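You operate a simulated robot arm through the tools that you are given. There is no shell and no other tool. Be economical: measure what you need, move in short steps, check, and stop when the job is done.

You are at the controls of a simulated two-armed robot. One attempt, no reset.

Task
Unload the small red arc and cool it on the fan rack.
Fine: vacuum lever off before the lid moves; hold lever off, slide the lid back and leave both so; arc on top of the rack, knob of the fan rack on.
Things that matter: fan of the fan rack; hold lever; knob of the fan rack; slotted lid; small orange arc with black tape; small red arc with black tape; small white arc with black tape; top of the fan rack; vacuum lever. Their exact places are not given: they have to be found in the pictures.

Only the result counts: the job must be done as asked and must still hold three seconds after the hand-in. Knocking over, shifting, dropping, spilling or breaking anything else fails it. Lids that push on must go on centred and level and be pressed home; caps that screw on are set level and turned clockwise until they are tight.

Robot
Two 7-joint arms with fingered hands on one trunk, on a base that drives. Base frame: it is fixed to the floor where the robot stands at the start and does not move with it; the origin is under the middle of the robot, x ahead of it, y to its left, z up. Readings come in cm, degrees, newtons and seconds.
The left shoulder is at the start at [6, 13.8, 89.7], the right one opposite. With the tool pointing down near the work surface each hand reaches from about 40 to 92 cm from the robot's upright axis, wherever it stands, measured 20 degrees to its own side. Places, roughly: fan of the fan rack [-170, -70, 0]; hold lever [60, 10, 100]; knob of the fan rack [50, -30, 80]; slotted lid [70, 50, 100]; top of the fan rack [80, -30, 90]; vacuum lever [80, 0, 100]. Payload 4 kg a hand.
Tool frame (each hand has its own): the origin (TCP) lies between the finger pads and is the grasp point; the fingertips stand 3.6 cm ahead of it; z points along the fingers, y is the line along which they close. The gripper opens to 12 cm. The gripper's body begins 4.2 cm behind the TCP. The gripper is a hand of 5 fingers: y runs from the thumb to the fingers, the wrist lies at [-1.5, -10.9, -20] in the tool frame, and closing takes about 1.5 s.
Orientation is told as [roll, pitch, yaw] about the base's x, y, z axes, in that order, counted from this pose: with the fingers straight down and the wrist toward the robot, the tool's x, y and z point along [0, 1, 0], [1, 0, 0] and [0, 0, -1] of the base frame.

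Tools
- The arms move only by the tool play_rows. It takes "left_commands", "right_commands" or both (then of equal length, played together; a hand with none holds still); each is one flat list of numbers, 7 for each row, row after row: the turn, a rotation vector about the tool's x, y, z in degrees, then the shift along the tool's x, y, z in cm, then the gripper command, from -1 (fully open) to 1 (shut), values between in proportion. In form: [ax, ay, az, dx, dy, dz, grip, ax, ay, az, dx, dy, dz, grip, ...]. A call has 1 to 20 rows; each row shifts and turns the commanded pose from where the row before left it, along the tool's axes as they then stand. Rows are played at 5 a second. More than 5 cm and 8.6 degrees between two rows, or a gripper value outside its range, and nothing of the call is played. Where a pose cannot be reached the arm comes as near as it can. A force on the tool above 50 N (or 10 N above the force at the start of the call, whichever is more), or a blocked arm, ends the call early, and 0.2 s more pass. The fingers move at their own pace (about 15.3 cm/s each) and stop on an object; they squeeze with about 32 N. The grip force told is the motor's: it shows also when the fingers shut on nothing. Time passes only in rows, and 0.2 s behind the last, so rows that do not move let the fingers close. The reply holds the time, the measured pose of the TCP, the force on the tool along the base axes, the opening and the grip force, in the units named above and with some noise, with the torque about the TCP (base axes, N m) and any sound that the robot's microphone picked up.
- Cameras (640 x 400 px; columns grow to the right, rows downward): "scene" is now at [4.39, -0.71, 152.74]; the picture's right is [-0.05, -1.00, 0.00], its down [-0.69, 0.03, -0.72] and it looks along [0.72, -0.03, -0.69] (base axes); focal length 263 px, centre (320, 200). "left" rides on the left gripper at [-6.9, -7.9, -13.1] in its tool frame; the picture's right is [-0.78, -0.29, 0.55], its down [0.55, -0.73, 0.40] and it looks along [0.29, 0.61, 0.74] (tool axes); focal length 222 px, centre (320, 200). "right" rides on the right gripper at [6.9, -7.9, -13.1] in its tool frame; the picture's right is [-0.78, 0.29, -0.55], its down [-0.55, -0.73, 0.40] and it looks along [-0.29, 0.61, 0.74] (tool axes); focal length 222 px, centre (320, 200).
- snapshot(camera): a new picture of that camera. The clock stands still meanwhile.
- lift_body(by): slides the trunk up (or, below 0, down) by that many cm; the arms and the scene camera ride with it, the base frame stays. It gives what a move gives, with no picture.
- steer(legs): drives the robot by 1 to 6 legs, each [ahead, left, turn to the left] in cm, cm and degrees, along the robot's own axes; the way and the turn of a leg run together, so that a leg with both is an arc; at most 150 cm and 180 degrees a leg. The arms and the cameras ride along, it lands a little off, and it stops where it bumps. It gives what a move gives.
- set_grasp(shape, hand): the hand has 5 fingers and takes this shape, open, in about a second: jaw (thumb against the fingers, like two jaws); tri (thumb and two fingers); tip (a fingertip pinch); poke (one finger out to press); point (the index stretched); flat (the hand flat); cup (the hand cupped); fist (a fist). The gripper value then closes the fingers along that shape, each until it touches; the sizes above hold for jaw. It gives what a move gives, with no picture.
- pan_tilt(pan, tilt): turns the head with the scene camera to pan (to the left, within 86 degrees either way) and tilt (down, from -29 to 69), counted from straight ahead of the robot. It gives what a move gives.
- locate(camera, pixels): there is no depth. For up to 12 entries [column, row, z] of the newest picture of that camera ("zoom" is the newest enlarged one), the place [x, y] in the base frame at which the ray of that pixel passes the height z, good to about 0.2 cm, but the place of the scene camera against the robot may be out by one fixed shift of up to 1.2 cm in any direction. The clock stands still meanwhile.
- enlarge(camera, box): a new picture of the part [left, top, right, bottom] of that camera's present view, enlarged. The clock stands still meanwhile.
- close_job(): hands the job in; it is judged then, once.

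Work in short steps. Measure before you move; look again where a grasp or a placing could have gone wrong, and mend it. You have 80 turns and 62 pictures in all, those below and enlarged ones among them. Open the grippers and draw the arms clear of the work before you hand the job in, unless the task says otherwise; then end with one line.

The tools are called after "Call:" by a JSON object that holds its "method" and its "body". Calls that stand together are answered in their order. play_rows: Moves the arms, as the interface text tells. Its arguments: {"type":"object","properties":{"left_commands":{"type":"array","items":{"type":"number"}},"right_commands":{"type":"array","items":{"type":"number"}}},"required":[]} The other tools are called the same way: lift_body (by) slides the trunk up or down; set_grasp (shape, hand) gives the hand a shape; steer (legs) drives the base; pan_tilt (pan, tilt) turns the head that bears the scene camera; snapshot (camera) takes a picture; locate (camera, pixels) gives the place at which the rays of pixels pass given heights; enlarge (camera, box) takes an enlarged picture of a part of a camera's view; close_job () hands the job in.

At the start:

```text
t: 0.0
left_tool_pos: [51.11, 25.91, 125.07]
left_ee_rot: [0.1, -0.1, 0.0]
left_wrist_force: [-1.2, 0.3, -0.8]
left_torque: [-0.01, 0.0, 0.0]
left_finger_gap: 12.0
left_grasp_force: 0.0
left_shape: jaw
right_tool_pos: [49.84, -17.89, 126.99]
right_ee_rot: [0.0, 0.0, 0.0]
right_wrist_force: [-0.7, -0.2, 1.0]
right_torque: [-0.04, -0.02, 0.0]
right_finger_gap: 11.97
right_grasp_force: 0.0
right_shape: jaw
trunk travel left (down, up): [-47.5, 11.5]
robot x, y, heading: [0.04, -0.2, -0.5]
head pan, tilt: [-2.7, 43.6]
```

scene: 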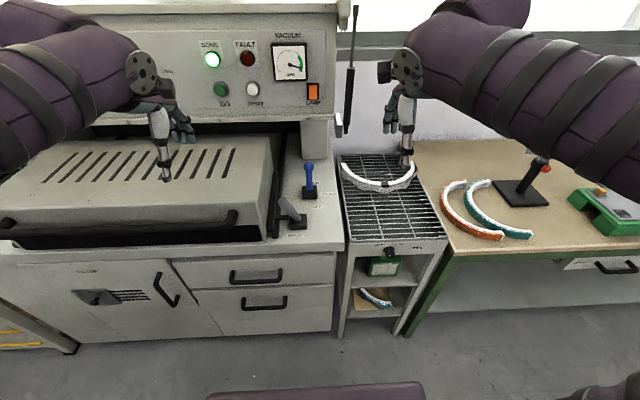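
right: 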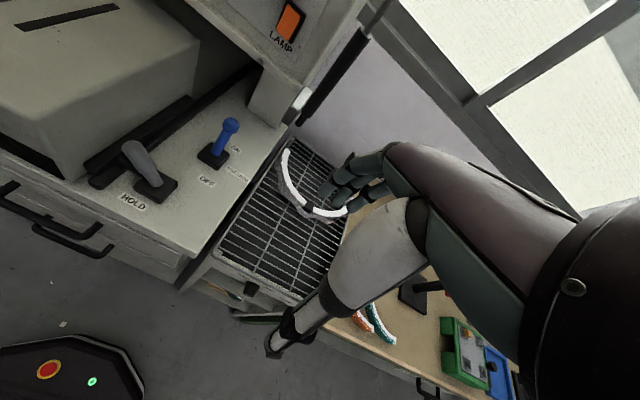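
left: 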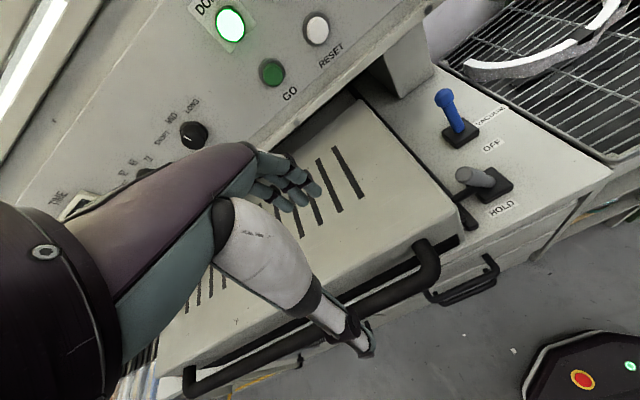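

The scene shows a vacuum press with slotted lid, blue vacuum lever near (308,178), gray hold lever near (292,212), and rack with a white arc at (380,180). I enlarge to see the levers and rack.

Call:
{"method": "enlarge", "body": {"camera": "scene", "box": [220, 120, 460, 270]}}

Call:
{"method": "enlarge", "body": {"camera": "scene", "box": [0, 110, 300, 300]}}

```text
2.67 times, centred on (340, 195) of scene
```

zoom: 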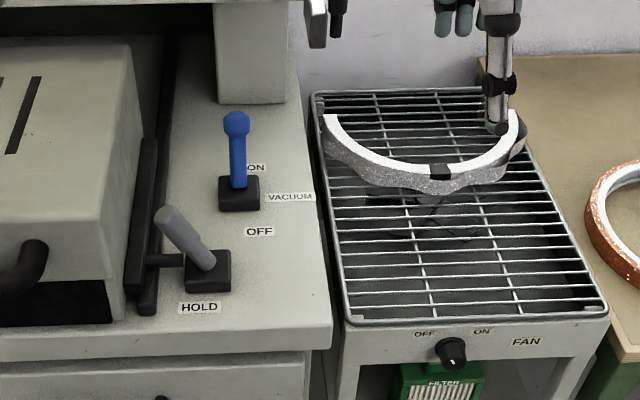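

```text
2.11 times, centred on (150, 205) of scene
```

zoom: 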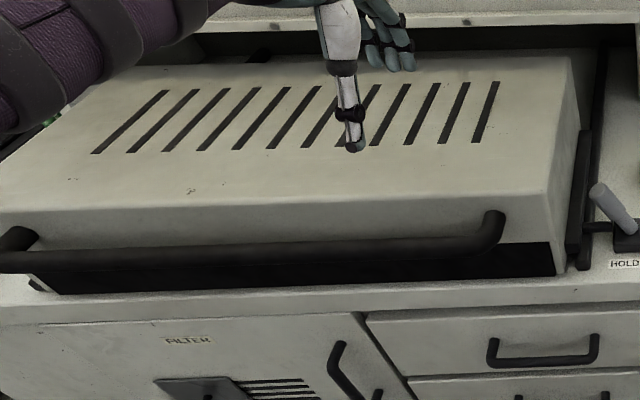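

I triangulate heights: vacuum lever base and ball, hold lever base and tip, rack corners seen from scene, left and right cameras.

Call:
{"method": "locate", "body": {"camera": "scene", "pixels": [[309.3, 195, 85], [309.3, 195, 95], [308.5, 166, 100], [308.5, 166, 110], [296.5, 224, 85], [296.5, 224, 95], [282, 201, 95], [282, 201, 105], [390, 251, 75], [390, 251, 85]]}}

Call:
{"method": "locate", "body": {"camera": "left", "pixels": [[461, 133, 85], [461, 133, 95], [444, 97, 100], [444, 97, 110], [490, 182, 85], [490, 182, 95], [464, 174, 95], [464, 174, 105]]}}

Call:
{"method": "locate", "body": {"camera": "right", "pixels": [[213, 155, 85], [213, 155, 95], [231, 125, 100], [231, 125, 110], [156, 188, 85], [156, 188, 95], [131, 149, 95], [131, 149, 105], [251, 287, 75], [251, 287, 85]]}}

```text
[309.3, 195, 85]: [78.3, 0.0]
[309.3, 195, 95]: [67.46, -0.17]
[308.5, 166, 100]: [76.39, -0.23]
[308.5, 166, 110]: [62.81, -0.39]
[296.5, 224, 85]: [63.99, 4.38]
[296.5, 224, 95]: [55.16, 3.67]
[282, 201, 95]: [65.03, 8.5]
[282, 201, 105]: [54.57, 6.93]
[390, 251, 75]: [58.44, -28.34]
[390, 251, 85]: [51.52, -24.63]
```

```text
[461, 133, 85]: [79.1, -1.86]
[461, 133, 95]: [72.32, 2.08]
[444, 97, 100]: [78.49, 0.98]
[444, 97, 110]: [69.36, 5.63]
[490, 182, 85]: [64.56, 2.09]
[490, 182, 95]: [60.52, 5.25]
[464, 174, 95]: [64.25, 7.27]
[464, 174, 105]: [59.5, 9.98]
```

```text
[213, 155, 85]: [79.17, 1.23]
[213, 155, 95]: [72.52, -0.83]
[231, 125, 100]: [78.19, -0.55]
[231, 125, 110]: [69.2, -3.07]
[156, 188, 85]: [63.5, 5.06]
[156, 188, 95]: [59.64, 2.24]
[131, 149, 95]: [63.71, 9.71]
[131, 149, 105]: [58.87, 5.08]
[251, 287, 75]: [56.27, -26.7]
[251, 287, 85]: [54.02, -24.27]
```

Triangulating left/right: vacuum lever base (75.7,0,90), ball (80.3,0,98), leaning back to ON; hold lever base (62.3,3.7,90), tip (62.4,8.2,98), leaning left toward the lid. I move the right hand above the vacuum lever with the jaw part-open.

Call:
{"method": "play_rows", "body": {"right_commands": [0, 0, 0, 2.24, 3.65, 0, -0.3, 0, 0, 0, 2.24, 3.65, 0, -0.3, 0, 0, 0, 2.24, 3.65, 0, -0.3, 0, 0, 0, 2.24, 3.65, 0, -0.3, 0, 0, 0, 2.24, 3.65, 0, -0.3, 0, 0, 0, 2.24, 3.65, 0, -0.3, 0, 0, 0, 2.24, 3.65, 2, -0.3, 0, 0, 0, 2.24, 3.65, 3, -0.3, 0, 0, 0, 0, 0, 5, -0.3, 0, 0, 0, 0, 0, 5, -0.3, 0, 0, 0, 0, 0, 0, -0.3]}}

Call:
{"method": "snapshot", "body": {"camera": "right"}}

Call:
{"method": "enlarge", "body": {"camera": "scene", "box": [220, 100, 460, 250]}}

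```text
refused: row 8 steps farther than a row can; nothing moved
```

```text
56 pictures are left
```

right: 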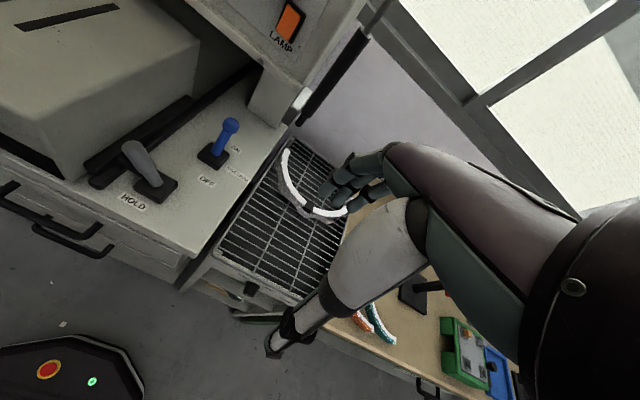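

```text
2.67 times, centred on (340, 175) of scene
```

zoom: 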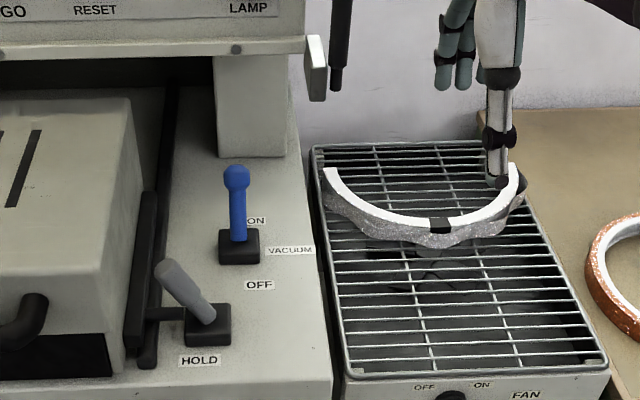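

Row too long; I resend with smaller steps, above the lever.

Call:
{"method": "play_rows", "body": {"right_commands": [0, 0, 0, 2.24, 3.65, 0, -0.3, 0, 0, 0, 2.24, 3.65, 0, -0.3, 0, 0, 0, 2.24, 3.65, 0, -0.3, 0, 0, 0, 2.24, 3.65, 0, -0.3, 0, 0, 0, 2.24, 3.65, 0, -0.3, 0, 0, 0, 2.24, 3.65, 2, -0.3, 0, 0, 0, 2.24, 3.65, 2, -0.3, 0, 0, 0, 2.24, 3.65, 2, -0.3, 0, 0, 0, 0, 0, 4.5, -0.3, 0, 0, 0, 0, 0, 4.5, -0.3, 0, 0, 0, 0, 0, 0, -0.3]}}

Call:
{"method": "snapshot", "body": {"camera": "right"}}

Call:
{"method": "enlarge", "body": {"camera": "scene", "box": [220, 100, 460, 250]}}

```text
t: 1.7
left_tool_pos: [50.83, 25.72, 125.13]
left_ee_rot: [0.0, 0.0, -0.2]
left_wrist_force: [0.0, 0.3, -0.7]
left_torque: [-0.06, 0.01, -0.04]
left_finger_gap: 11.99
left_grasp_force: 0.1
left_shape: jaw
right_tool_pos: [74.77, -2.79, 123.94]
right_ee_rot: [-1.9, -0.1, -0.3]
right_wrist_force: [-27.6, -9.7, 4.2]
right_torque: [0.14, -0.68, -0.81]
right_finger_gap: 7.09
right_grasp_force: 0.0
right_shape: jaw
right hand out of reach, approached as far as the arm can: row 8
trunk travel left (down, up): [-47.5, 11.5]
robot x, y, heading: [-0.17, -0.34, -0.2]
head pan, tilt: [-2.7, 43.6]
stopped in row 8 (right hand): the force on the tool passed its limit at 70 N (the readings are from after the stop); the commanded pose is now the measured one
```

```text
54 pictures are left
```

right: 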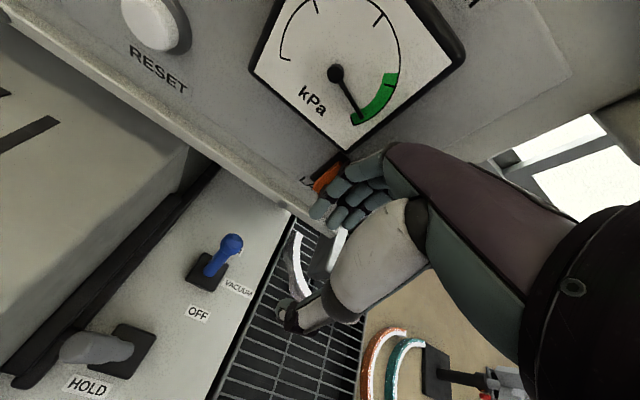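

```text
2.67 times, centred on (340, 175) of scene
```

zoom: 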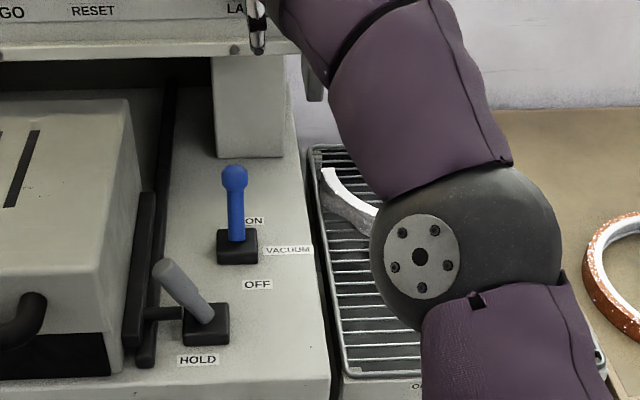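

The right hand touched the panel front near the LAMP (x≈79) and stopped; the panel overhangs. I back off and reorient: closing line along base y and fingers tilted forward-down, to come in under the panel.

Call:
{"method": "play_rows", "body": {"right_commands": [0, 0, 0, 0, -5, 0, -0.3, 0, 0, 0, 0, -5, 0, -0.3, 0, 0, 0, 0, -5, 0, -0.3, 0, 0, -8.2, 0, 0, 0, -0.3, 0, 0, -8.2, 0, 0, 0, -0.3, 0, 0, -8.2, 0, 0, 0, -0.3, 0, 0, -8.2, 0, 0, 0, -0.3, 0, 0, -8.2, 0, 0, 0, -0.3, 0, 0, -8.2, 0, 0, 0, -0.3, 0, 0, -8.2, 0, 0, 0, -0.3, 0, 0, -8.2, 0, 0, 0, -0.3, 0, 0, -8.2, 0, 0, 0, -0.3, 0, 0, -8.2, 0, 0, 0, -0.3, 0, 0, -8, 0, 0, 0, -0.3, 0, -8, 0, 0, 0, 0, -0.3, 0, -8, 0, 0, 0, 0, -0.3, 0, -8, 0, 0, 0, 0, -0.3, 0, -8, 0, 0, 0, 0, -0.3, 0, -8, 0, 0, 0, 0, -0.3]}}

Call:
{"method": "snapshot", "body": {"camera": "scene"}}

```text
t: 5.7
left_tool_pos: [50.97, 25.83, 125.01]
left_ee_rot: [0.0, 0.0, 0.0]
left_wrist_force: [-0.3, -0.4, -0.3]
left_torque: [0.04, 0.02, -0.01]
left_finger_gap: 11.98
left_grasp_force: 0.0
left_shape: jaw
right_tool_pos: [60.04, -2.38, 123.84]
right_ee_rot: [-40.0, 2.0, 89.9]
right_wrist_force: [0.2, 0.9, -0.9]
right_torque: [0.03, -0.03, 0.0]
right_finger_gap: 7.78
right_grasp_force: 0.1
right_shape: jaw
trunk travel left (down, up): [-47.5, 11.5]
robot x, y, heading: [-0.14, -0.46, 0.1]
head pan, tilt: [-2.7, 43.6]
```

```text
52 pictures are left
```

scene: 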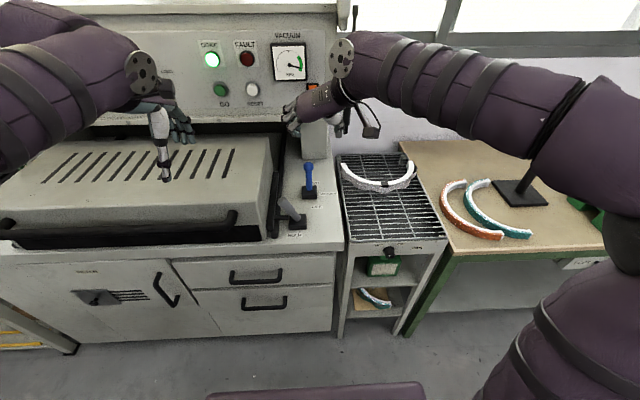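

The pose is good (fingers forward-down, closing along y). I move to a pre-grasp about 12 cm back from the ball along the finger direction.

Call:
{"method": "play_rows", "body": {"right_commands": [0, 0, 0, 0.33, 0.4, 3.55, -0.3, 0, 0, 0, 0.33, 0.4, 3.55, -0.3, 0, 0, 0, 0.33, 0.4, 3.55, -0.3, 0, 0, 0, 0.33, 0.4, 3.55, -0.3, 0, 0, 0, 0.33, 0.4, 3.55, -0.3, 0, 0, 0, 0.33, 0.4, 3.55, -0.3, 0, 0, 0, 0, 0, 0, -0.3]}}

Call:
{"method": "snapshot", "body": {"camera": "right"}}

Call:
{"method": "enlarge", "body": {"camera": "scene", "box": [220, 100, 460, 250]}}

```text
t: 7.3
left_tool_pos: [51.05, 25.97, 125.0]
left_ee_rot: [0.0, 0.2, 0.0]
left_wrist_force: [0.7, -0.4, -0.1]
left_torque: [0.0, -0.05, -0.01]
left_finger_gap: 11.97
left_grasp_force: 0.0
left_shape: jaw
right_tool_pos: [72.46, -0.62, 106.0]
right_ee_rot: [-40.0, 2.0, 89.9]
right_wrist_force: [-0.2, 0.1, 0.1]
right_torque: [0.02, 0.01, 0.01]
right_finger_gap: 7.79
right_grasp_force: 0.2
right_shape: jaw
trunk travel left (down, up): [-47.5, 11.5]
robot x, y, heading: [-0.09, -0.25, -0.0]
head pan, tilt: [-2.7, 43.6]
```

```text
51 pictures are left
```

right: 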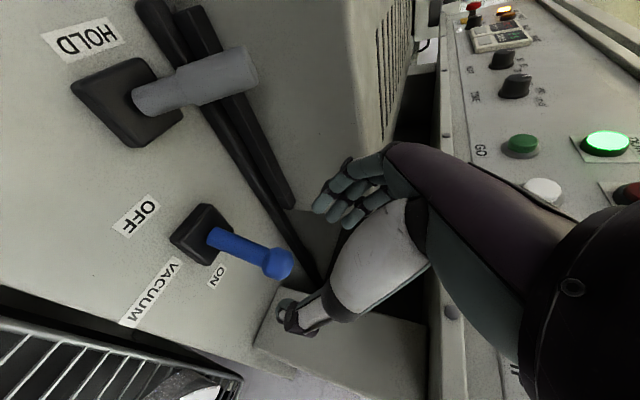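

```text
2.67 times, centred on (340, 175) of scene
```

zoom: 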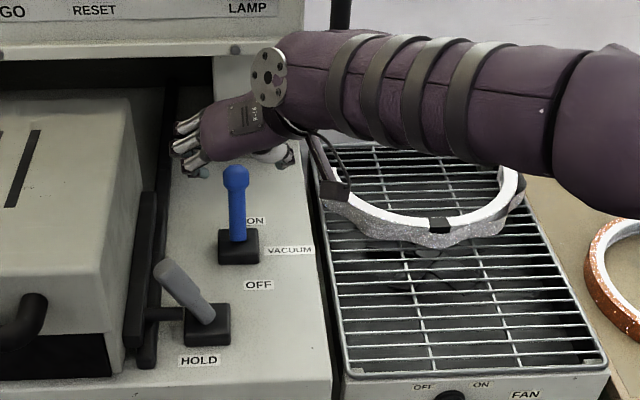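

Ball at (278,263) matches my estimate: it's ~11 cm ahead along the fingers. I advance, then close gently on it.

Call:
{"method": "play_rows", "body": {"right_commands": [0, 0, 0, -0.2, 0.15, 2.7, -0.3, 0, 0, 0, -0.2, 0.15, 2.7, -0.3, 0, 0, 0, -0.2, 0.15, 2.7, -0.3, 0, 0, 0, -0.2, 0.15, 2.7, -0.3, 0, 0, 0, 0, 0, 0, -0.3]}}

Call:
{"method": "snapshot", "body": {"camera": "right"}}

```text
t: 8.5
left_tool_pos: [51.22, 26.04, 124.88]
left_ee_rot: [0.0, 0.0, -0.1]
left_wrist_force: [0.6, -0.9, 0.9]
left_torque: [-0.03, 0.03, 0.03]
left_finger_gap: 11.98
left_grasp_force: 0.0
left_shape: jaw
right_tool_pos: [79.64, -0.43, 98.53]
right_ee_rot: [-40.0, 2.0, 89.9]
right_wrist_force: [0.3, -0.8, 1.6]
right_torque: [0.0, 0.02, -0.02]
right_finger_gap: 7.83
right_grasp_force: 0.2
right_shape: jaw
trunk travel left (down, up): [-47.5, 11.5]
robot x, y, heading: [-0.18, -0.18, -0.0]
head pan, tilt: [-2.7, 43.6]
```

```text
49 pictures are left
```

right: 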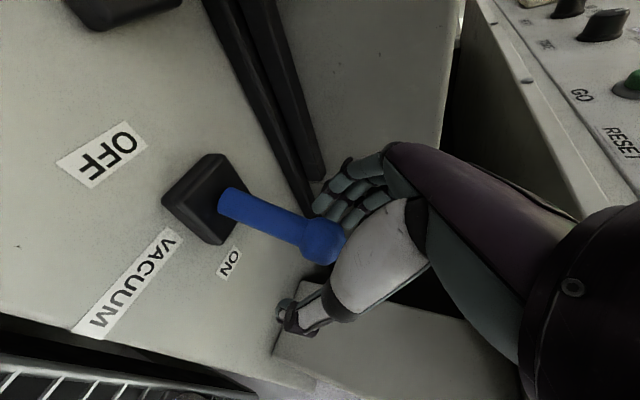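

The ball (325,240) is right between the fingers. I close and pull the lever toward OFF along its arc.

Call:
{"method": "play_rows", "body": {"right_commands": [0, 0, 0, 0, 0, 0, 1, 0, 0, 0, 0, 0, 0, 1, 0, 0, 0, 0, 0, 0, 1, 0, 0, 0, 0, 0, 0, 1, 0, 0, 0, 0, 0, 0, 1, 0, 0, 0, 0.6, 0, -1.48, 1, 0, 0, 0, 0.9, 0, -1.34, 1, 0, 0, 0, 1.13, 0, -1.14, 1, 0, 0, 0, 1.33, 0, -0.9, 1, 0, 0, 0, 1.48, 0, -0.64, 1, 0, 0, 0, 1.56, 0, -0.32, 1, 0, 0, 0, 0, 0, 0, 1]}}

Call:
{"method": "snapshot", "body": {"camera": "right"}}

```text
t: 10.8
left_tool_pos: [51.49, 26.18, 124.87]
left_ee_rot: [0.0, 0.2, 0.0]
left_wrist_force: [1.1, -0.1, 0.2]
left_torque: [0.02, 0.0, 0.01]
left_finger_gap: 11.97
left_grasp_force: 0.0
left_shape: jaw
right_tool_pos: [73.42, -0.46, 99.66]
right_ee_rot: [-41.7, 1.8, 89.5]
right_wrist_force: [31.4, 6.5, -7.8]
right_torque: [-0.02, -0.54, -0.22]
right_finger_gap: 0.12
right_grasp_force: 31.8
right_shape: jaw
trunk travel left (down, up): [-47.5, 11.5]
robot x, y, heading: [0.05, 0.02, 0.1]
head pan, tilt: [-2.7, 43.6]
stopped in row 11 (right hand): the force on the tool passed its limit at 58 N (the readings are from after the stop); the commanded pose is now the measured one
```

```text
48 pictures are left
```

right: 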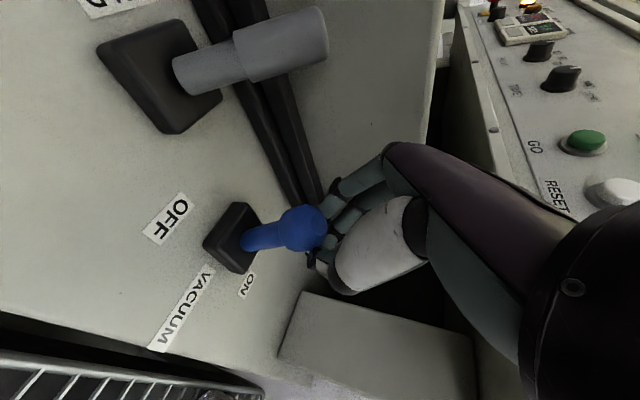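

Fingers shut fully (gap 0.1) with the force building, so the ball seems hooked in front of the fingers rather than held. I check from the scene camera.

Call:
{"method": "enlarge", "body": {"camera": "scene", "box": [240, 120, 400, 220]}}

```text
4.00 times, centred on (320, 170) of scene
```

zoom: 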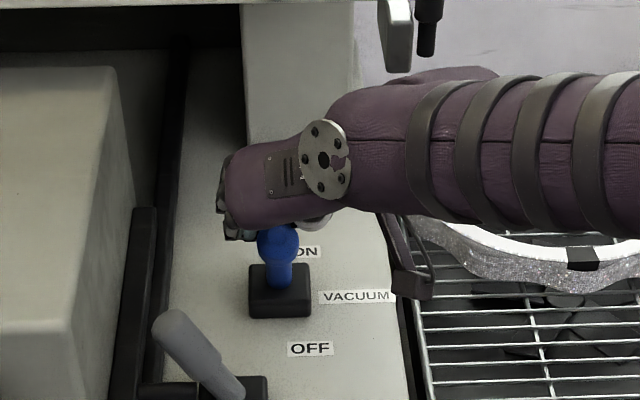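

The lever has moved part-way (ball px 166→180 row), hooked by the closed fingers. I keep pulling toward the robot, and slightly down.

Call:
{"method": "play_rows", "body": {"right_commands": [0, 0, 0, 0.8, 0, -0.7, 1, 0, 0, 0, 0.9, 0, -0.64, 1, 0, 0, 0, 1, 0, -0.6, 1, 0, 0, 0, 1.1, 0, -0.4, 1, 0, 0, 0, 1.1, 0, -0.3, 1, 0, 0, 0, 0, 0, 0, 1]}}

Call:
{"method": "enlarge", "body": {"camera": "scene", "box": [240, 120, 400, 220]}}

```text
t: 11.1
left_tool_pos: [51.6, 26.21, 124.9]
left_ee_rot: [-0.1, 0.3, 0.1]
left_wrist_force: [-0.4, 0.6, 0.0]
left_torque: [0.0, -0.05, -0.01]
left_finger_gap: 11.97
left_grasp_force: 0.0
left_shape: jaw
right_tool_pos: [73.26, -0.51, 99.87]
right_ee_rot: [-42.4, 1.6, 89.1]
right_wrist_force: [32.9, 8.8, -12.4]
right_torque: [-0.05, -0.55, -0.32]
right_finger_gap: 0.05
right_grasp_force: 32.0
right_shape: jaw
trunk travel left (down, up): [-47.5, 11.5]
robot x, y, heading: [0.16, 0.31, 0.1]
head pan, tilt: [-2.7, 43.6]
stopped in row 1 (right hand): the force on the tool passed its limit at 59 N (the readings are from after the stop); the commanded pose is now the measured one
```

```text
4.00 times, centred on (320, 170) of scene
```

zoom: 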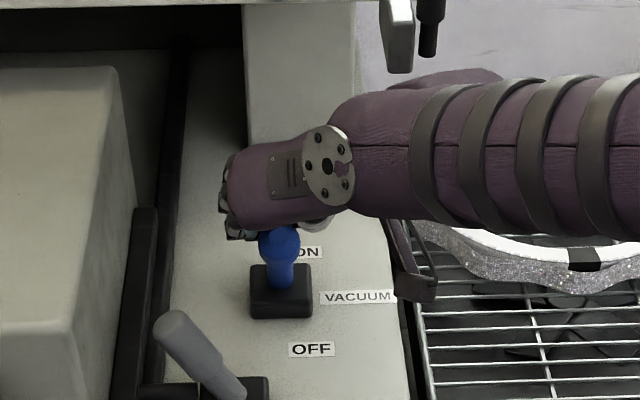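

Blocked at ball row ~181; I locate the ball to see whether the lever is at its end stop.

Call:
{"method": "locate", "body": {"camera": "scene", "pixels": [[309.9, 181, 96], [309.9, 181, 98], [309.9, 181, 100], [310, 196, 90]]}}

Call:
{"method": "play_rows", "body": {"right_commands": [0, 0, 0, 0, 0, 0, 0.9, 0, 0, 0, 0, 0, 0, 0]}}

Call:
{"method": "snapshot", "body": {"camera": "right"}}

```text
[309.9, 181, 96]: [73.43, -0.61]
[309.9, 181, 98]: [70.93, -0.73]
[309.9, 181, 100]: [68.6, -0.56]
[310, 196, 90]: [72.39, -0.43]
```

```text
t: 11.7
left_tool_pos: [51.3, 26.04, 125.0]
left_ee_rot: [0.0, 0.2, 0.0]
left_wrist_force: [0.7, 0.6, -0.2]
left_torque: [0.0, 0.04, 0.02]
left_finger_gap: 11.95
left_grasp_force: 0.0
left_shape: jaw
right_tool_pos: [72.37, -0.52, 100.03]
right_ee_rot: [-42.0, 1.5, 89.3]
right_wrist_force: [-0.5, -0.3, -0.4]
right_torque: [0.0, 0.03, 0.03]
right_finger_gap: 5.97
right_grasp_force: 0.0
right_shape: jaw
trunk travel left (down, up): [-47.5, 11.5]
robot x, y, heading: [0.55, -0.33, 0.3]
head pan, tilt: [-2.7, 43.6]
```

```text
45 pictures are left
```

right: 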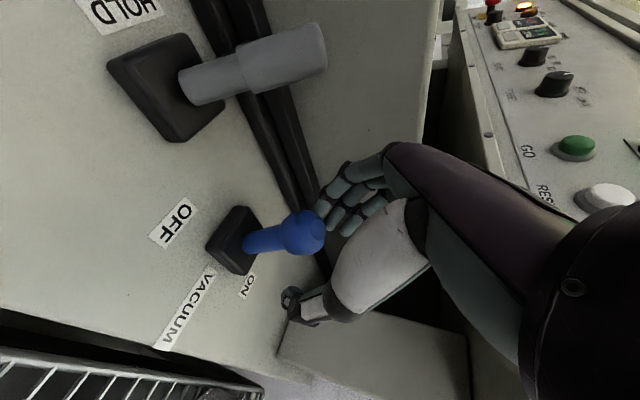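

I triangulate the ball and base from this right picture to judge the lever's angle.

Call:
{"method": "locate", "body": {"camera": "right", "pixels": [[303, 231, 97], [303, 231, 98], [303, 231, 99], [236, 237, 90], [236, 237, 91]]}}

Call:
{"method": "enlarge", "body": {"camera": "left", "box": [360, 60, 560, 260]}}

```text
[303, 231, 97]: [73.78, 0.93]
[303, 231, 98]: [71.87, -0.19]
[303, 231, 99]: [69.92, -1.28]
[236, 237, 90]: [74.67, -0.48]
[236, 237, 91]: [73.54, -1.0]
```

```text
2.00 times, centred on (460, 160) of left
```

zoom: 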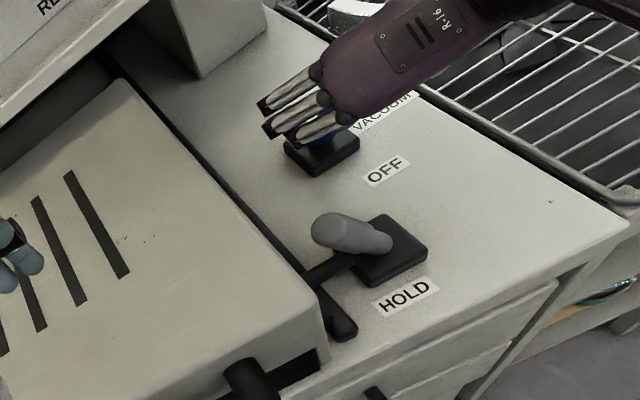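

The ball is now at x≈72, leaning toward OFF at its stop. I open and retract along the fingers, then look at the lever and gauge.

Call:
{"method": "play_rows", "body": {"right_commands": [0, 0, 0, 0, 0, 0, -0.6, 0, 0, 0, 0, 0, 0, -0.6, 0, 0, 0, 0, 0, -4, -0.6, 0, 0, 0, 0, 0, -4, -0.6, 0, 0, 0, 0, 0, -4, -0.6, 0, 0, 0, 0, 0, 0, -0.6]}}

Call:
{"method": "enlarge", "body": {"camera": "scene", "box": [190, 30, 430, 240]}}

Call:
{"method": "snapshot", "body": {"camera": "right"}}

```text
t: 13.1
left_tool_pos: [51.32, 26.06, 124.93]
left_ee_rot: [0.0, 0.2, 0.0]
left_wrist_force: [-0.3, 0.4, 0.1]
left_torque: [-0.01, 0.0, -0.04]
left_finger_gap: 11.96
left_grasp_force: 0.0
left_shape: jaw
right_tool_pos: [64.45, -0.43, 108.79]
right_ee_rot: [-42.2, 1.4, 89.3]
right_wrist_force: [0.5, -0.5, 0.8]
right_torque: [0.01, -0.01, -0.04]
right_finger_gap: 9.6
right_grasp_force: 0.0
right_shape: jaw
trunk travel left (down, up): [-47.5, 11.5]
robot x, y, heading: [0.26, -0.02, -0.1]
head pan, tilt: [-2.7, 43.6]
```

```text
1.90 times, centred on (310, 135) of scene
```

zoom: 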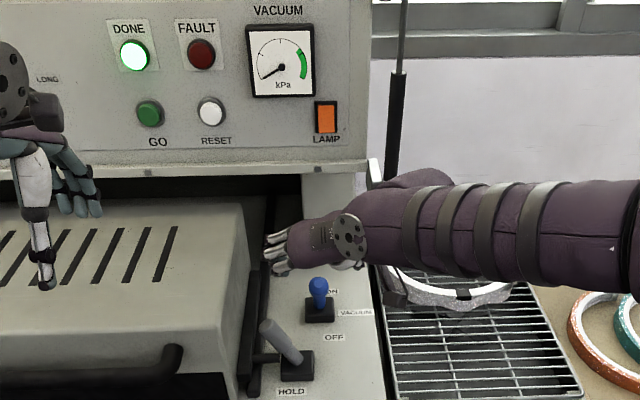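

```text
42 pictures are left
```

right: 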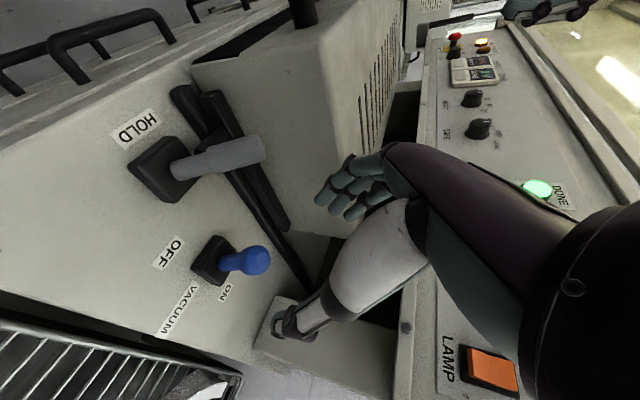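

Gauge needle fell to zero: vacuum is off. Next the hold lever (tip near y≈8): I measure the clearance to the lid's right side.

Call:
{"method": "locate", "body": {"camera": "left", "pixels": [[462, 210, 95], [462, 210, 105], [452, 174, 96], [452, 174, 100]]}}

Call:
{"method": "locate", "body": {"camera": "scene", "pixels": [[255, 204, 95], [255, 204, 105], [268, 240, 90]]}}

Call:
{"method": "locate", "body": {"camera": "right", "pixels": [[258, 150, 96], [258, 150, 98], [258, 150, 100], [165, 172, 90], [165, 172, 92]]}}

Call:
{"method": "enlarge", "body": {"camera": "right", "box": [100, 40, 360, 300]}}

```text
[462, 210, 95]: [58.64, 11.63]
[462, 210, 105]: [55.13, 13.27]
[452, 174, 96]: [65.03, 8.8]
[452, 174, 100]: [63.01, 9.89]
```

```text
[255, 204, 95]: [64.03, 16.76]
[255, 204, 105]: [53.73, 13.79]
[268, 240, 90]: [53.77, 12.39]
```

```text
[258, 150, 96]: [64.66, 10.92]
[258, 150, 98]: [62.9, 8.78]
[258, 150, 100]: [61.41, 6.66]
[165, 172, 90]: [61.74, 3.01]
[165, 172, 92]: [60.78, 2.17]
```

```text
1.54 times, centred on (230, 170) of right
```

zoom: 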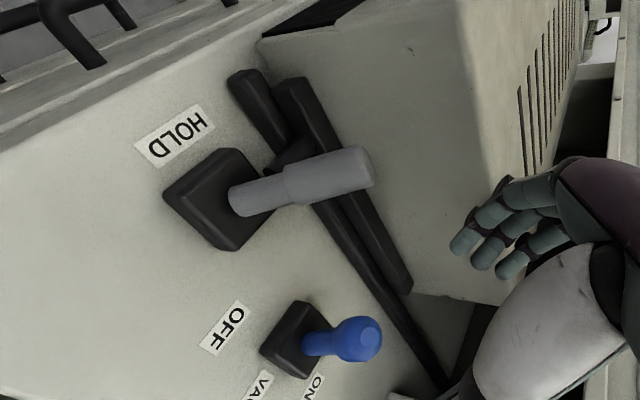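

Lid side is at y≈12.5–13, lever tip's left edge ≈9.3: a finger fits between. I position the jaw (gap 6) above the hold lever, straddling it along y.

Call:
{"method": "play_rows", "body": {"right_commands": [0, 0, 0, 1.2, 3.95, -0.88, 0, 0, 0, 0, 1.2, 3.95, -0.88, 0, 0, 0, 0, 1.67, 0, 1.86, 0, 0, 0, 0, 0.67, 0, 0.74, 0, 0, 0, 0, 0, 0, 0, 0]}}

Call:
{"method": "snapshot", "body": {"camera": "right"}}

Call:
{"method": "enlarge", "body": {"camera": "left", "box": [360, 60, 560, 260]}}

```text
t: 14.3
left_tool_pos: [51.03, 25.67, 125.22]
left_ee_rot: [0.2, 0.0, 0.0]
left_wrist_force: [-0.5, 0.4, -0.5]
left_torque: [-0.01, 0.01, 0.03]
left_finger_gap: 11.98
left_grasp_force: 0.0
left_shape: jaw
right_tool_pos: [61.53, 7.05, 105.19]
right_ee_rot: [-42.7, 1.3, 89.1]
right_wrist_force: [-3.5, -16.2, 22.1]
right_torque: [1.56, -0.22, 0.07]
right_finger_gap: 5.75
right_grasp_force: 0.1
right_shape: jaw
trunk travel left (down, up): [-47.5, 11.5]
robot x, y, heading: [0.17, -0.09, -0.2]
head pan, tilt: [-2.7, 43.6]
```

```text
40 pictures are left
```

right: 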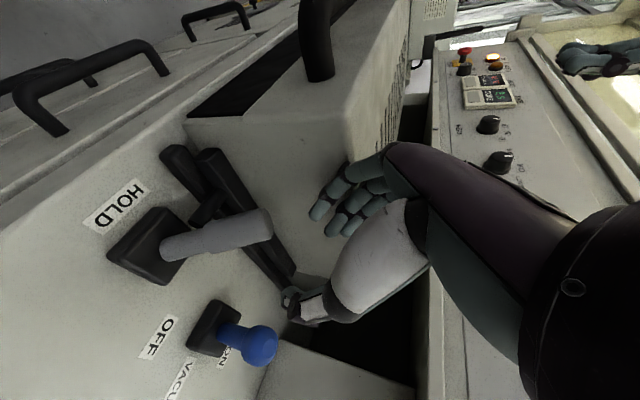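

```text
2.00 times, centred on (460, 160) of left
```

zoom: 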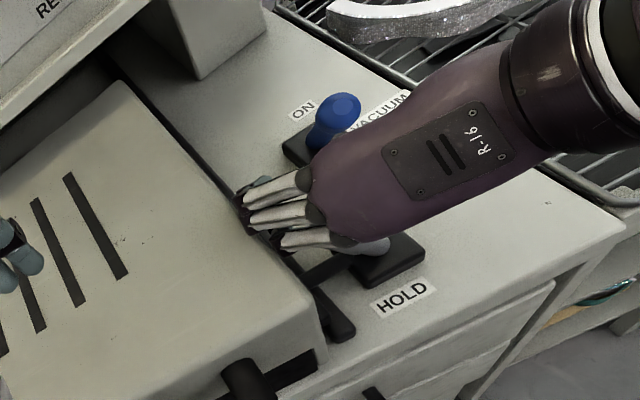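

The fingers' backs rest on the lid edge (22 N up), so this orientation doesn't fit. I rise and go back to the yaw-0 orientation so the fingers close along x across the lever, whose pivot axis is also x.

Call:
{"method": "play_rows", "body": {"right_commands": [0, 0, 0, -2.68, 0, -2.97, 0, 0, 0, 0, -2.68, 0, -2.97, -0.1, 0, 8.5, 0, 0, 0, 0, -0.1, 0, 8.5, 0, 0, 0, 0, -0.1, 0, 8.5, 0, 0, 0, 0, -0.1, 0, 8.5, 0, 0, 0, 0, -0.1, 0, 8.5, 0, 0, 0, 0, -0.1, 0, 0, 8.1, 0, 0, 0, -0.1, 0, 0, 8.1, 0, 0, 0, -0.1, 0, 0, 8.1, 0, 0, 0, -0.1, 0, 0, 8.1, 0, 0, 0, -0.1, 0, 0, 8.1, 0, 0, 0, -0.1, 0, 0, 8.1, 0, 0, 0, -0.1, 0, 0, 8.1, 0, 0, 0, -0.1, 0, 0, 8.1, 0, 0, 0, -0.1, 0, 0, 8.1, 0, 0, 0, -0.1, 0, 0, 8.1, 0, 0, 0, -0.1, 0, 0, 8.1, 0, 0, 0, -0.1, 0, 0, 0, 0, 0, 0, -0.1]}}

Call:
{"method": "snapshot", "body": {"camera": "right"}}

```text
t: 18.3
left_tool_pos: [51.15, 25.96, 125.01]
left_ee_rot: [0.0, 0.1, 0.0]
left_wrist_force: [0.1, -0.6, -0.3]
left_torque: [0.01, -0.03, -0.04]
left_finger_gap: 11.98
left_grasp_force: 0.0
left_shape: jaw
right_tool_pos: [61.71, 7.64, 112.95]
right_ee_rot: [-1.5, 0.0, 0.2]
right_wrist_force: [0.4, 0.0, 0.6]
right_torque: [0.03, -0.04, 0.02]
right_finger_gap: 6.6
right_grasp_force: 0.1
right_shape: jaw
trunk travel left (down, up): [-47.5, 11.5]
robot x, y, heading: [0.05, 0.0, -0.1]
head pan, tilt: [-2.7, 43.6]
```

```text
38 pictures are left
```

right: 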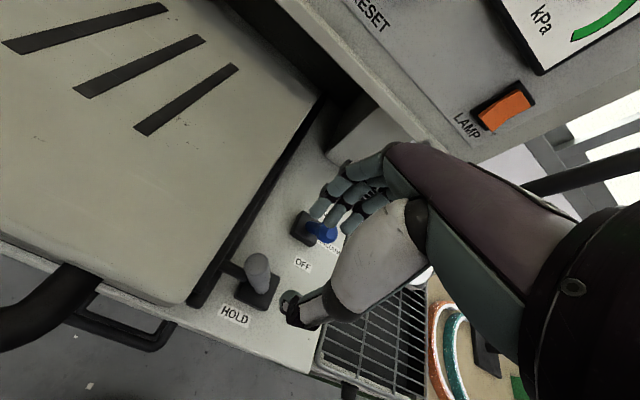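

The lever tip at (258,270) is where expected, directly below. I descend to z≈98.5 and close on it.

Call:
{"method": "play_rows", "body": {"right_commands": [0, 0, 0, 0, 0.35, 3.6, -0.1, 0, 0, 0, 0, 0.35, 3.6, -0.1, 0, 0, 0, 0, 0, 3.6, -0.1, 0, 0, 0, 0, 0, 3.6, -0.1, 0, 0, 0, 0, 0, 0, 0.2, 0, 0, 0, 0, 0, 0, 0.6, 0, 0, 0, 0, 0, 0, 1, 0, 0, 0, 0, 0, 0, 1, 0, 0, 0, 0, 0, 0, 1, 0, 0, 0, 0, 0, 0, 1]}}

Call:
{"method": "snapshot", "body": {"camera": "right"}}

```text
t: 20.5
left_tool_pos: [51.32, 26.02, 125.03]
left_ee_rot: [0.0, 0.0, 0.0]
left_wrist_force: [0.6, 0.7, -0.7]
left_torque: [0.03, -0.01, -0.01]
left_finger_gap: 11.97
left_grasp_force: 0.0
left_shape: jaw
right_tool_pos: [62.29, 7.3, 98.48]
right_ee_rot: [-1.6, 0.2, 0.3]
right_wrist_force: [-5.6, -1.2, -3.5]
right_torque: [0.01, 0.14, -0.02]
right_finger_gap: 2.13
right_grasp_force: 32.2
right_shape: jaw
trunk travel left (down, up): [-47.5, 11.5]
robot x, y, heading: [0.24, -0.04, -0.0]
head pan, tilt: [-2.7, 43.6]
```

```text
37 pictures are left
```

right: 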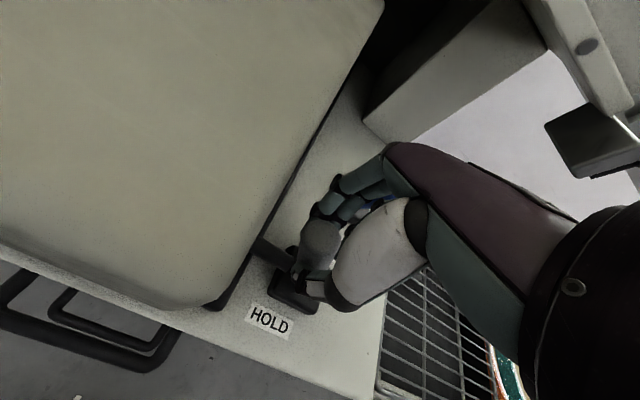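

Lever is gripped (gap 2.13, 32 N). I swing it to the right along its arc.

Call:
{"method": "play_rows", "body": {"right_commands": [0, 0, 0, -1.3, 0, -0.6, 1, 0, 0, 0, -1.4, 0, -0.35, 1, 0, 0, 0, -1.4, 0, -0.1, 1, 0, 0, 0, -1.4, 0, 0.1, 1, 0, 0, 0, -1.4, 0, 0.35, 1, 0, 0, 0, -1.3, 0, 0.6, 1, 0, 0, 0, 0, 0, 0, 1]}}

Call:
{"method": "snapshot", "body": {"camera": "right"}}

```text
t: 22.0
left_tool_pos: [50.92, 26.18, 124.92]
left_ee_rot: [0.0, 0.0, 0.2]
left_wrist_force: [-0.3, -0.6, 0.7]
left_torque: [0.04, 0.01, 0.02]
left_finger_gap: 11.97
left_grasp_force: 0.1
left_shape: jaw
right_tool_pos: [62.32, 1.3, 99.6]
right_ee_rot: [-0.1, -1.1, 2.0]
right_wrist_force: [-6.3, 14.4, 10.9]
right_torque: [0.57, 0.34, 0.14]
right_finger_gap: 1.96
right_grasp_force: 32.0
right_shape: jaw
trunk travel left (down, up): [-47.5, 11.5]
robot x, y, heading: [0.15, 0.49, 0.1]
head pan, tilt: [-2.7, 43.6]
stopped in row 7 (right hand): the force on the tool passed its limit at 52 N (the readings are from after the stop); the commanded pose is now the measured one
```

```text
36 pictures are left
```

right: 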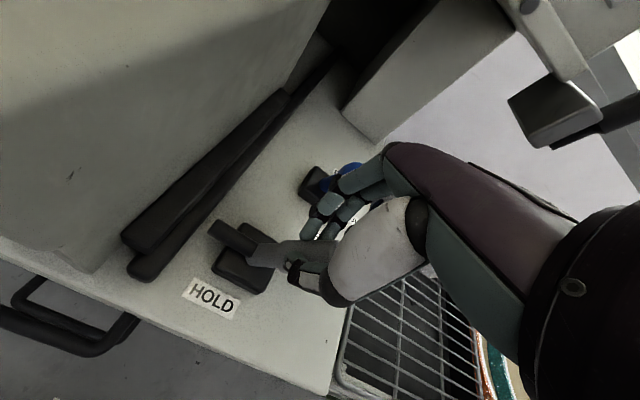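

The hold lever now leans right with its bolt drawn back. I release, rise straight up, and move the right hand clear.

Call:
{"method": "play_rows", "body": {"right_commands": [0, 0, 0, 0, 0, 0, -0.1, 0, 0, 0, 0, 0, 0, -0.3, 0, 0, 0, 0, 0, -4, -0.3, 0, 0, 0, 0, 0, -5, -0.3, 0, 0, 0, 0, 0, -5, -0.3, 0, 0, 0, -2.5, -1.5, -4, -0.3, 0, 0, 0, -4, -2, -2, -0.3, 0, 0, 0, -4, -2, 0, -0.3, 0, 0, 0, -4, -2, 0, -0.3, 0, 0, 0, -4, -2, 0, -0.3]}}

Call:
{"method": "snapshot", "body": {"camera": "scene"}}

Call:
{"method": "snapshot", "body": {"camera": "left"}}

```text
t: 24.2
left_tool_pos: [51.12, 26.23, 125.14]
left_ee_rot: [-0.1, 0.1, 0.2]
left_wrist_force: [-0.3, 0.2, 0.0]
left_torque: [0.0, 0.03, -0.03]
left_finger_gap: 11.98
left_grasp_force: 0.0
left_shape: jaw
right_tool_pos: [53.24, -17.88, 119.54]
right_ee_rot: [-0.5, -0.8, 1.6]
right_wrist_force: [0.8, -0.7, 0.5]
right_torque: [0.02, -0.02, 0.03]
right_finger_gap: 7.79
right_grasp_force: 0.1
right_shape: jaw
trunk travel left (down, up): [-47.5, 11.5]
robot x, y, heading: [0.3, 0.44, 0.2]
head pan, tilt: [-2.7, 43.6]
```

```text
35 pictures are left
```

scene: 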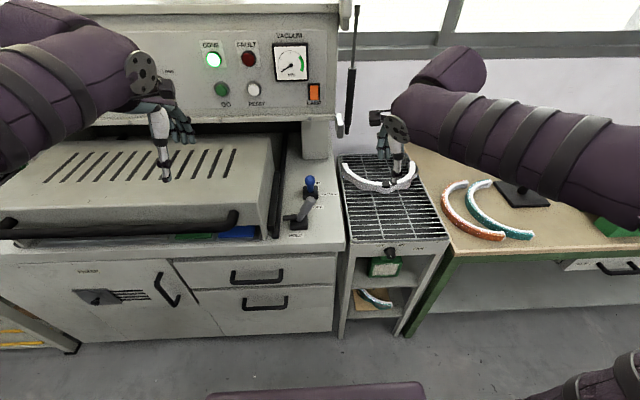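

```text
34 pictures are left
```

left: 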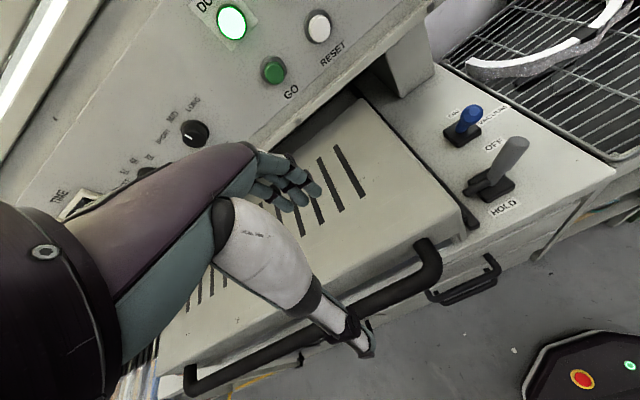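

Both levers are off. I now locate the lid's handle bar (right end at left-px (432,268), scene-px (236,222)) to push the lid back.

Call:
{"method": "locate", "body": {"camera": "left", "pixels": [[432, 268, 92], [432, 268, 100], [195, 383, 92], [195, 383, 100]]}}

Call:
{"method": "locate", "body": {"camera": "scene", "pixels": [[235, 222, 92], [235, 222, 100], [10, 232, 92], [10, 232, 100]]}}

Call:
{"method": "enlarge", "body": {"camera": "scene", "box": [60, 130, 340, 270]}}

```text
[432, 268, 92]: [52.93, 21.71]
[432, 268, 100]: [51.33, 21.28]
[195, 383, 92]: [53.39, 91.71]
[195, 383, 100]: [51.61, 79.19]
```

```text
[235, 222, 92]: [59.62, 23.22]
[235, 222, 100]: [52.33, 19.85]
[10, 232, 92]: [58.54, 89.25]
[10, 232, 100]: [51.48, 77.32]
```

```text
2.29 times, centred on (200, 200) of scene
```

zoom: 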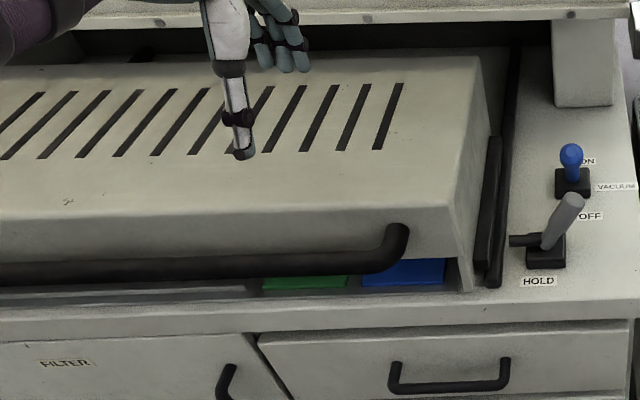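

Handle bar is at x≈51, z≈100, y from 20 to 78. I pitch the left hand 42° forward and go to a pre-grasp at y≈37, back-up along the fingers from the bar.

Call:
{"method": "play_rows", "body": {"left_commands": [-8.4, 0, 0, 0, 0, 0, -0.2, -8.4, 0, 0, 0, 0, 0, -0.2, -8.4, 0, 0, 0, 0, 0, -0.2, -8.4, 0, 0, 0, 0, 0, -0.2, -8.4, 0, 0, 0, 0, 0, -0.2, 0, 0, 0, 2.1, -3.34, 1.37, -0.2, 0, 0, 0, 2.1, -3.34, 1.37, -0.2, 0, 0, 0, 2.1, -3.34, 1.37, -0.2, 0, 0, 0, 2.1, -3.34, 1.37, -0.2, 0, 0, 0, 2.1, -3.34, 1.37, -0.2, 0, 0, 0, 0, 0, 0, -0.2]}}

Call:
{"method": "snapshot", "body": {"camera": "left"}}

Call:
{"method": "snapshot", "body": {"camera": "scene"}}

```text
t: 26.6
left_tool_pos: [43.47, 36.46, 108.63]
left_ee_rot: [-0.1, -41.8, 0.3]
left_wrist_force: [0.8, 0.1, 1.2]
left_torque: [-0.02, 0.02, 0.02]
left_finger_gap: 7.22
left_grasp_force: 0.1
left_shape: jaw
right_tool_pos: [53.33, -17.94, 119.46]
right_ee_rot: [-0.5, -0.7, 1.4]
right_wrist_force: [0.3, 0.2, 0.8]
right_torque: [0.02, -0.04, 0.05]
right_finger_gap: 7.74
right_grasp_force: 0.0
right_shape: jaw
trunk travel left (down, up): [-47.5, 11.5]
robot x, y, heading: [0.13, 0.09, 0.4]
head pan, tilt: [-2.7, 43.6]
```

```text
32 pictures are left
```

left: 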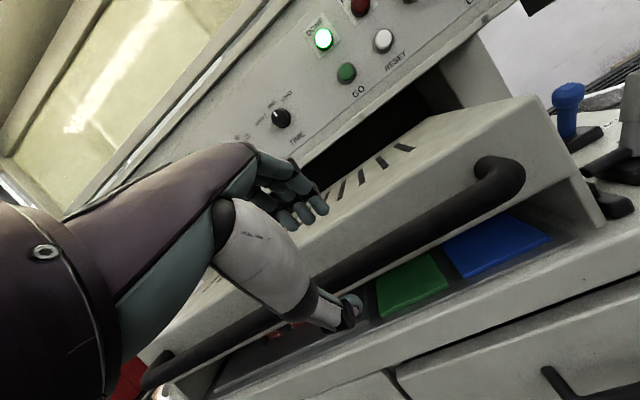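

```text
31 pictures are left
```

scene: 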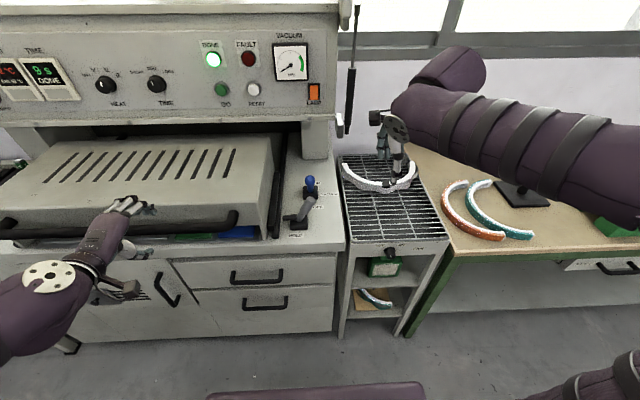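

The bar passes through (373,262), right where the fingers point. I advance onto it and close.

Call:
{"method": "play_rows", "body": {"left_commands": [0, 0, 0, 0, 0, 3.5, -0.2, 0, 0, 0, 0, 0, 3.5, -0.2, 0, 0, 0, 0, 0, 3, -0.2, 0, 0, 0, 0, 0, 0, 0.2, 0, 0, 0, 0, 0, 0, 0.6, 0, 0, 0, 0, 0, 0, 1, 0, 0, 0, 0, 0, 0, 1, 0, 0, 0, 0, 0, 0, 1]}}

Call:
{"method": "snapshot", "body": {"camera": "left"}}

```text
t: 28.4
left_tool_pos: [50.03, 36.59, 101.4]
left_ee_rot: [0.0, -41.8, 0.2]
left_wrist_force: [1.1, -1.4, -4.3]
left_torque: [0.06, -0.03, -0.06]
left_finger_gap: 0.0
left_grasp_force: 32.0
left_shape: jaw
right_tool_pos: [53.37, -17.99, 119.52]
right_ee_rot: [-0.5, -0.6, 1.5]
right_wrist_force: [-0.3, 0.0, -0.1]
right_torque: [-0.01, 0.0, -0.02]
right_finger_gap: 7.79
right_grasp_force: 0.1
right_shape: jaw
trunk travel left (down, up): [-47.5, 11.5]
robot x, y, heading: [0.17, 0.03, 0.2]
head pan, tilt: [-2.7, 43.6]
```

```text
30 pictures are left
```

left: 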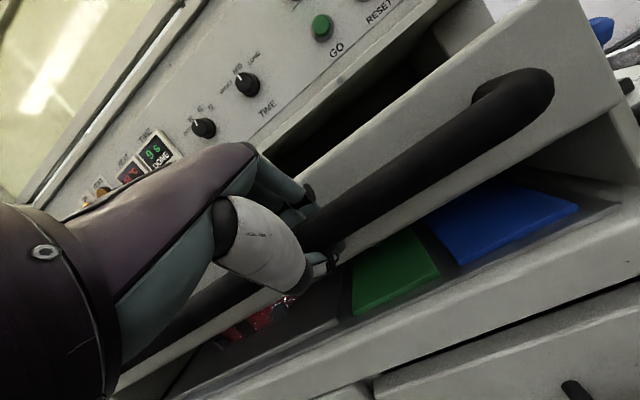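

The grip reads empty though the bar lies across the fingertips, so it's too shallow. I open, go 2.5 cm deeper and close again.

Call:
{"method": "play_rows", "body": {"left_commands": [0, 0, 0, 0, 0, 0, 0, 0, 0, 0, 0, 0, 0, -0.2, 0, 0, 0, 0, 0, 0, -0.2, 0, 0, 0, 0, 0, 1.3, -0.2, 0, 0, 0, 0, 0, 1.2, -0.2, 0, 0, 0, 0, 0, 0, 0.2, 0, 0, 0, 0, 0, 0, 0.6, 0, 0, 0, 0, 0, 0, 1, 0, 0, 0, 0, 0, 0, 1, 0, 0, 0, 0, 0, 0, 1]}}

Call:
{"method": "snapshot", "body": {"camera": "left"}}

```text
t: 30.6
left_tool_pos: [51.72, 36.73, 99.6]
left_ee_rot: [0.1, -41.8, 0.1]
left_wrist_force: [0.5, 0.2, 1.4]
left_torque: [0.02, -0.01, -0.04]
left_finger_gap: 0.02
left_grasp_force: 31.6
left_shape: jaw
right_tool_pos: [53.3, -17.9, 119.45]
right_ee_rot: [-0.4, -0.7, 1.5]
right_wrist_force: [-0.5, 0.2, 0.3]
right_torque: [-0.02, -0.01, 0.02]
right_finger_gap: 7.76
right_grasp_force: 0.0
right_shape: jaw
trunk travel left (down, up): [-47.5, 11.5]
robot x, y, heading: [0.05, 0.37, 0.3]
head pan, tilt: [-2.7, 43.6]
```

```text
29 pictures are left
```

left: 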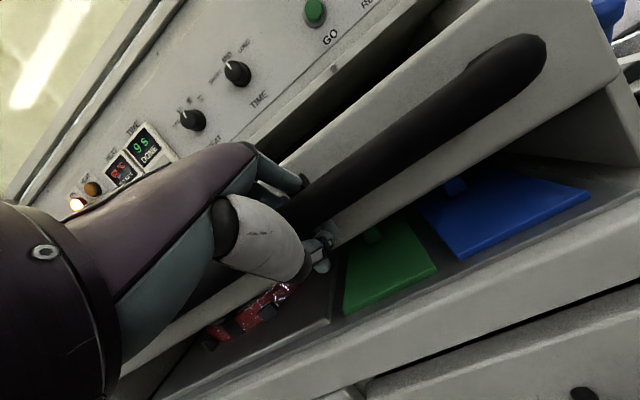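

The bar sits in the hand and the lid seems to be yielding. I push straight back (+x) 12 cm and look.

Call:
{"method": "play_rows", "body": {"left_commands": [0, 0, 0, 0, 1.48, 1.34, 1, 0, 0, 0, 0, 1.48, 1.34, 1, 0, 0, 0, 0, 1.48, 1.34, 1, 0, 0, 0, 0, 1.48, 1.34, 1, 0, 0, 0, 0, 1.48, 1.34, 1, 0, 0, 0, 0, 1.48, 1.34, 1]}}

Call:
{"method": "snapshot", "body": {"camera": "scene"}}

```text
t: 32.0
left_tool_pos: [63.94, 36.75, 99.36]
left_ee_rot: [0.1, -41.9, 0.2]
left_wrist_force: [3.4, 0.1, 1.6]
left_torque: [0.11, 0.08, -0.18]
left_finger_gap: 0.01
left_grasp_force: 32.1
left_shape: jaw
right_tool_pos: [53.46, -17.82, 119.5]
right_ee_rot: [-0.6, -0.7, 1.5]
right_wrist_force: [-0.5, -0.3, 0.1]
right_torque: [0.01, 0.05, 0.0]
right_finger_gap: 7.79
right_grasp_force: 0.1
right_shape: jaw
trunk travel left (down, up): [-47.5, 11.5]
robot x, y, heading: [0.3, -0.12, 0.2]
head pan, tilt: [-2.7, 43.6]
```

```text
28 pictures are left
```

scene: 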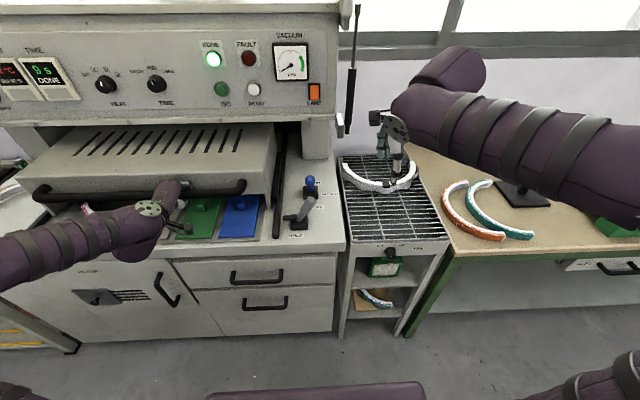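

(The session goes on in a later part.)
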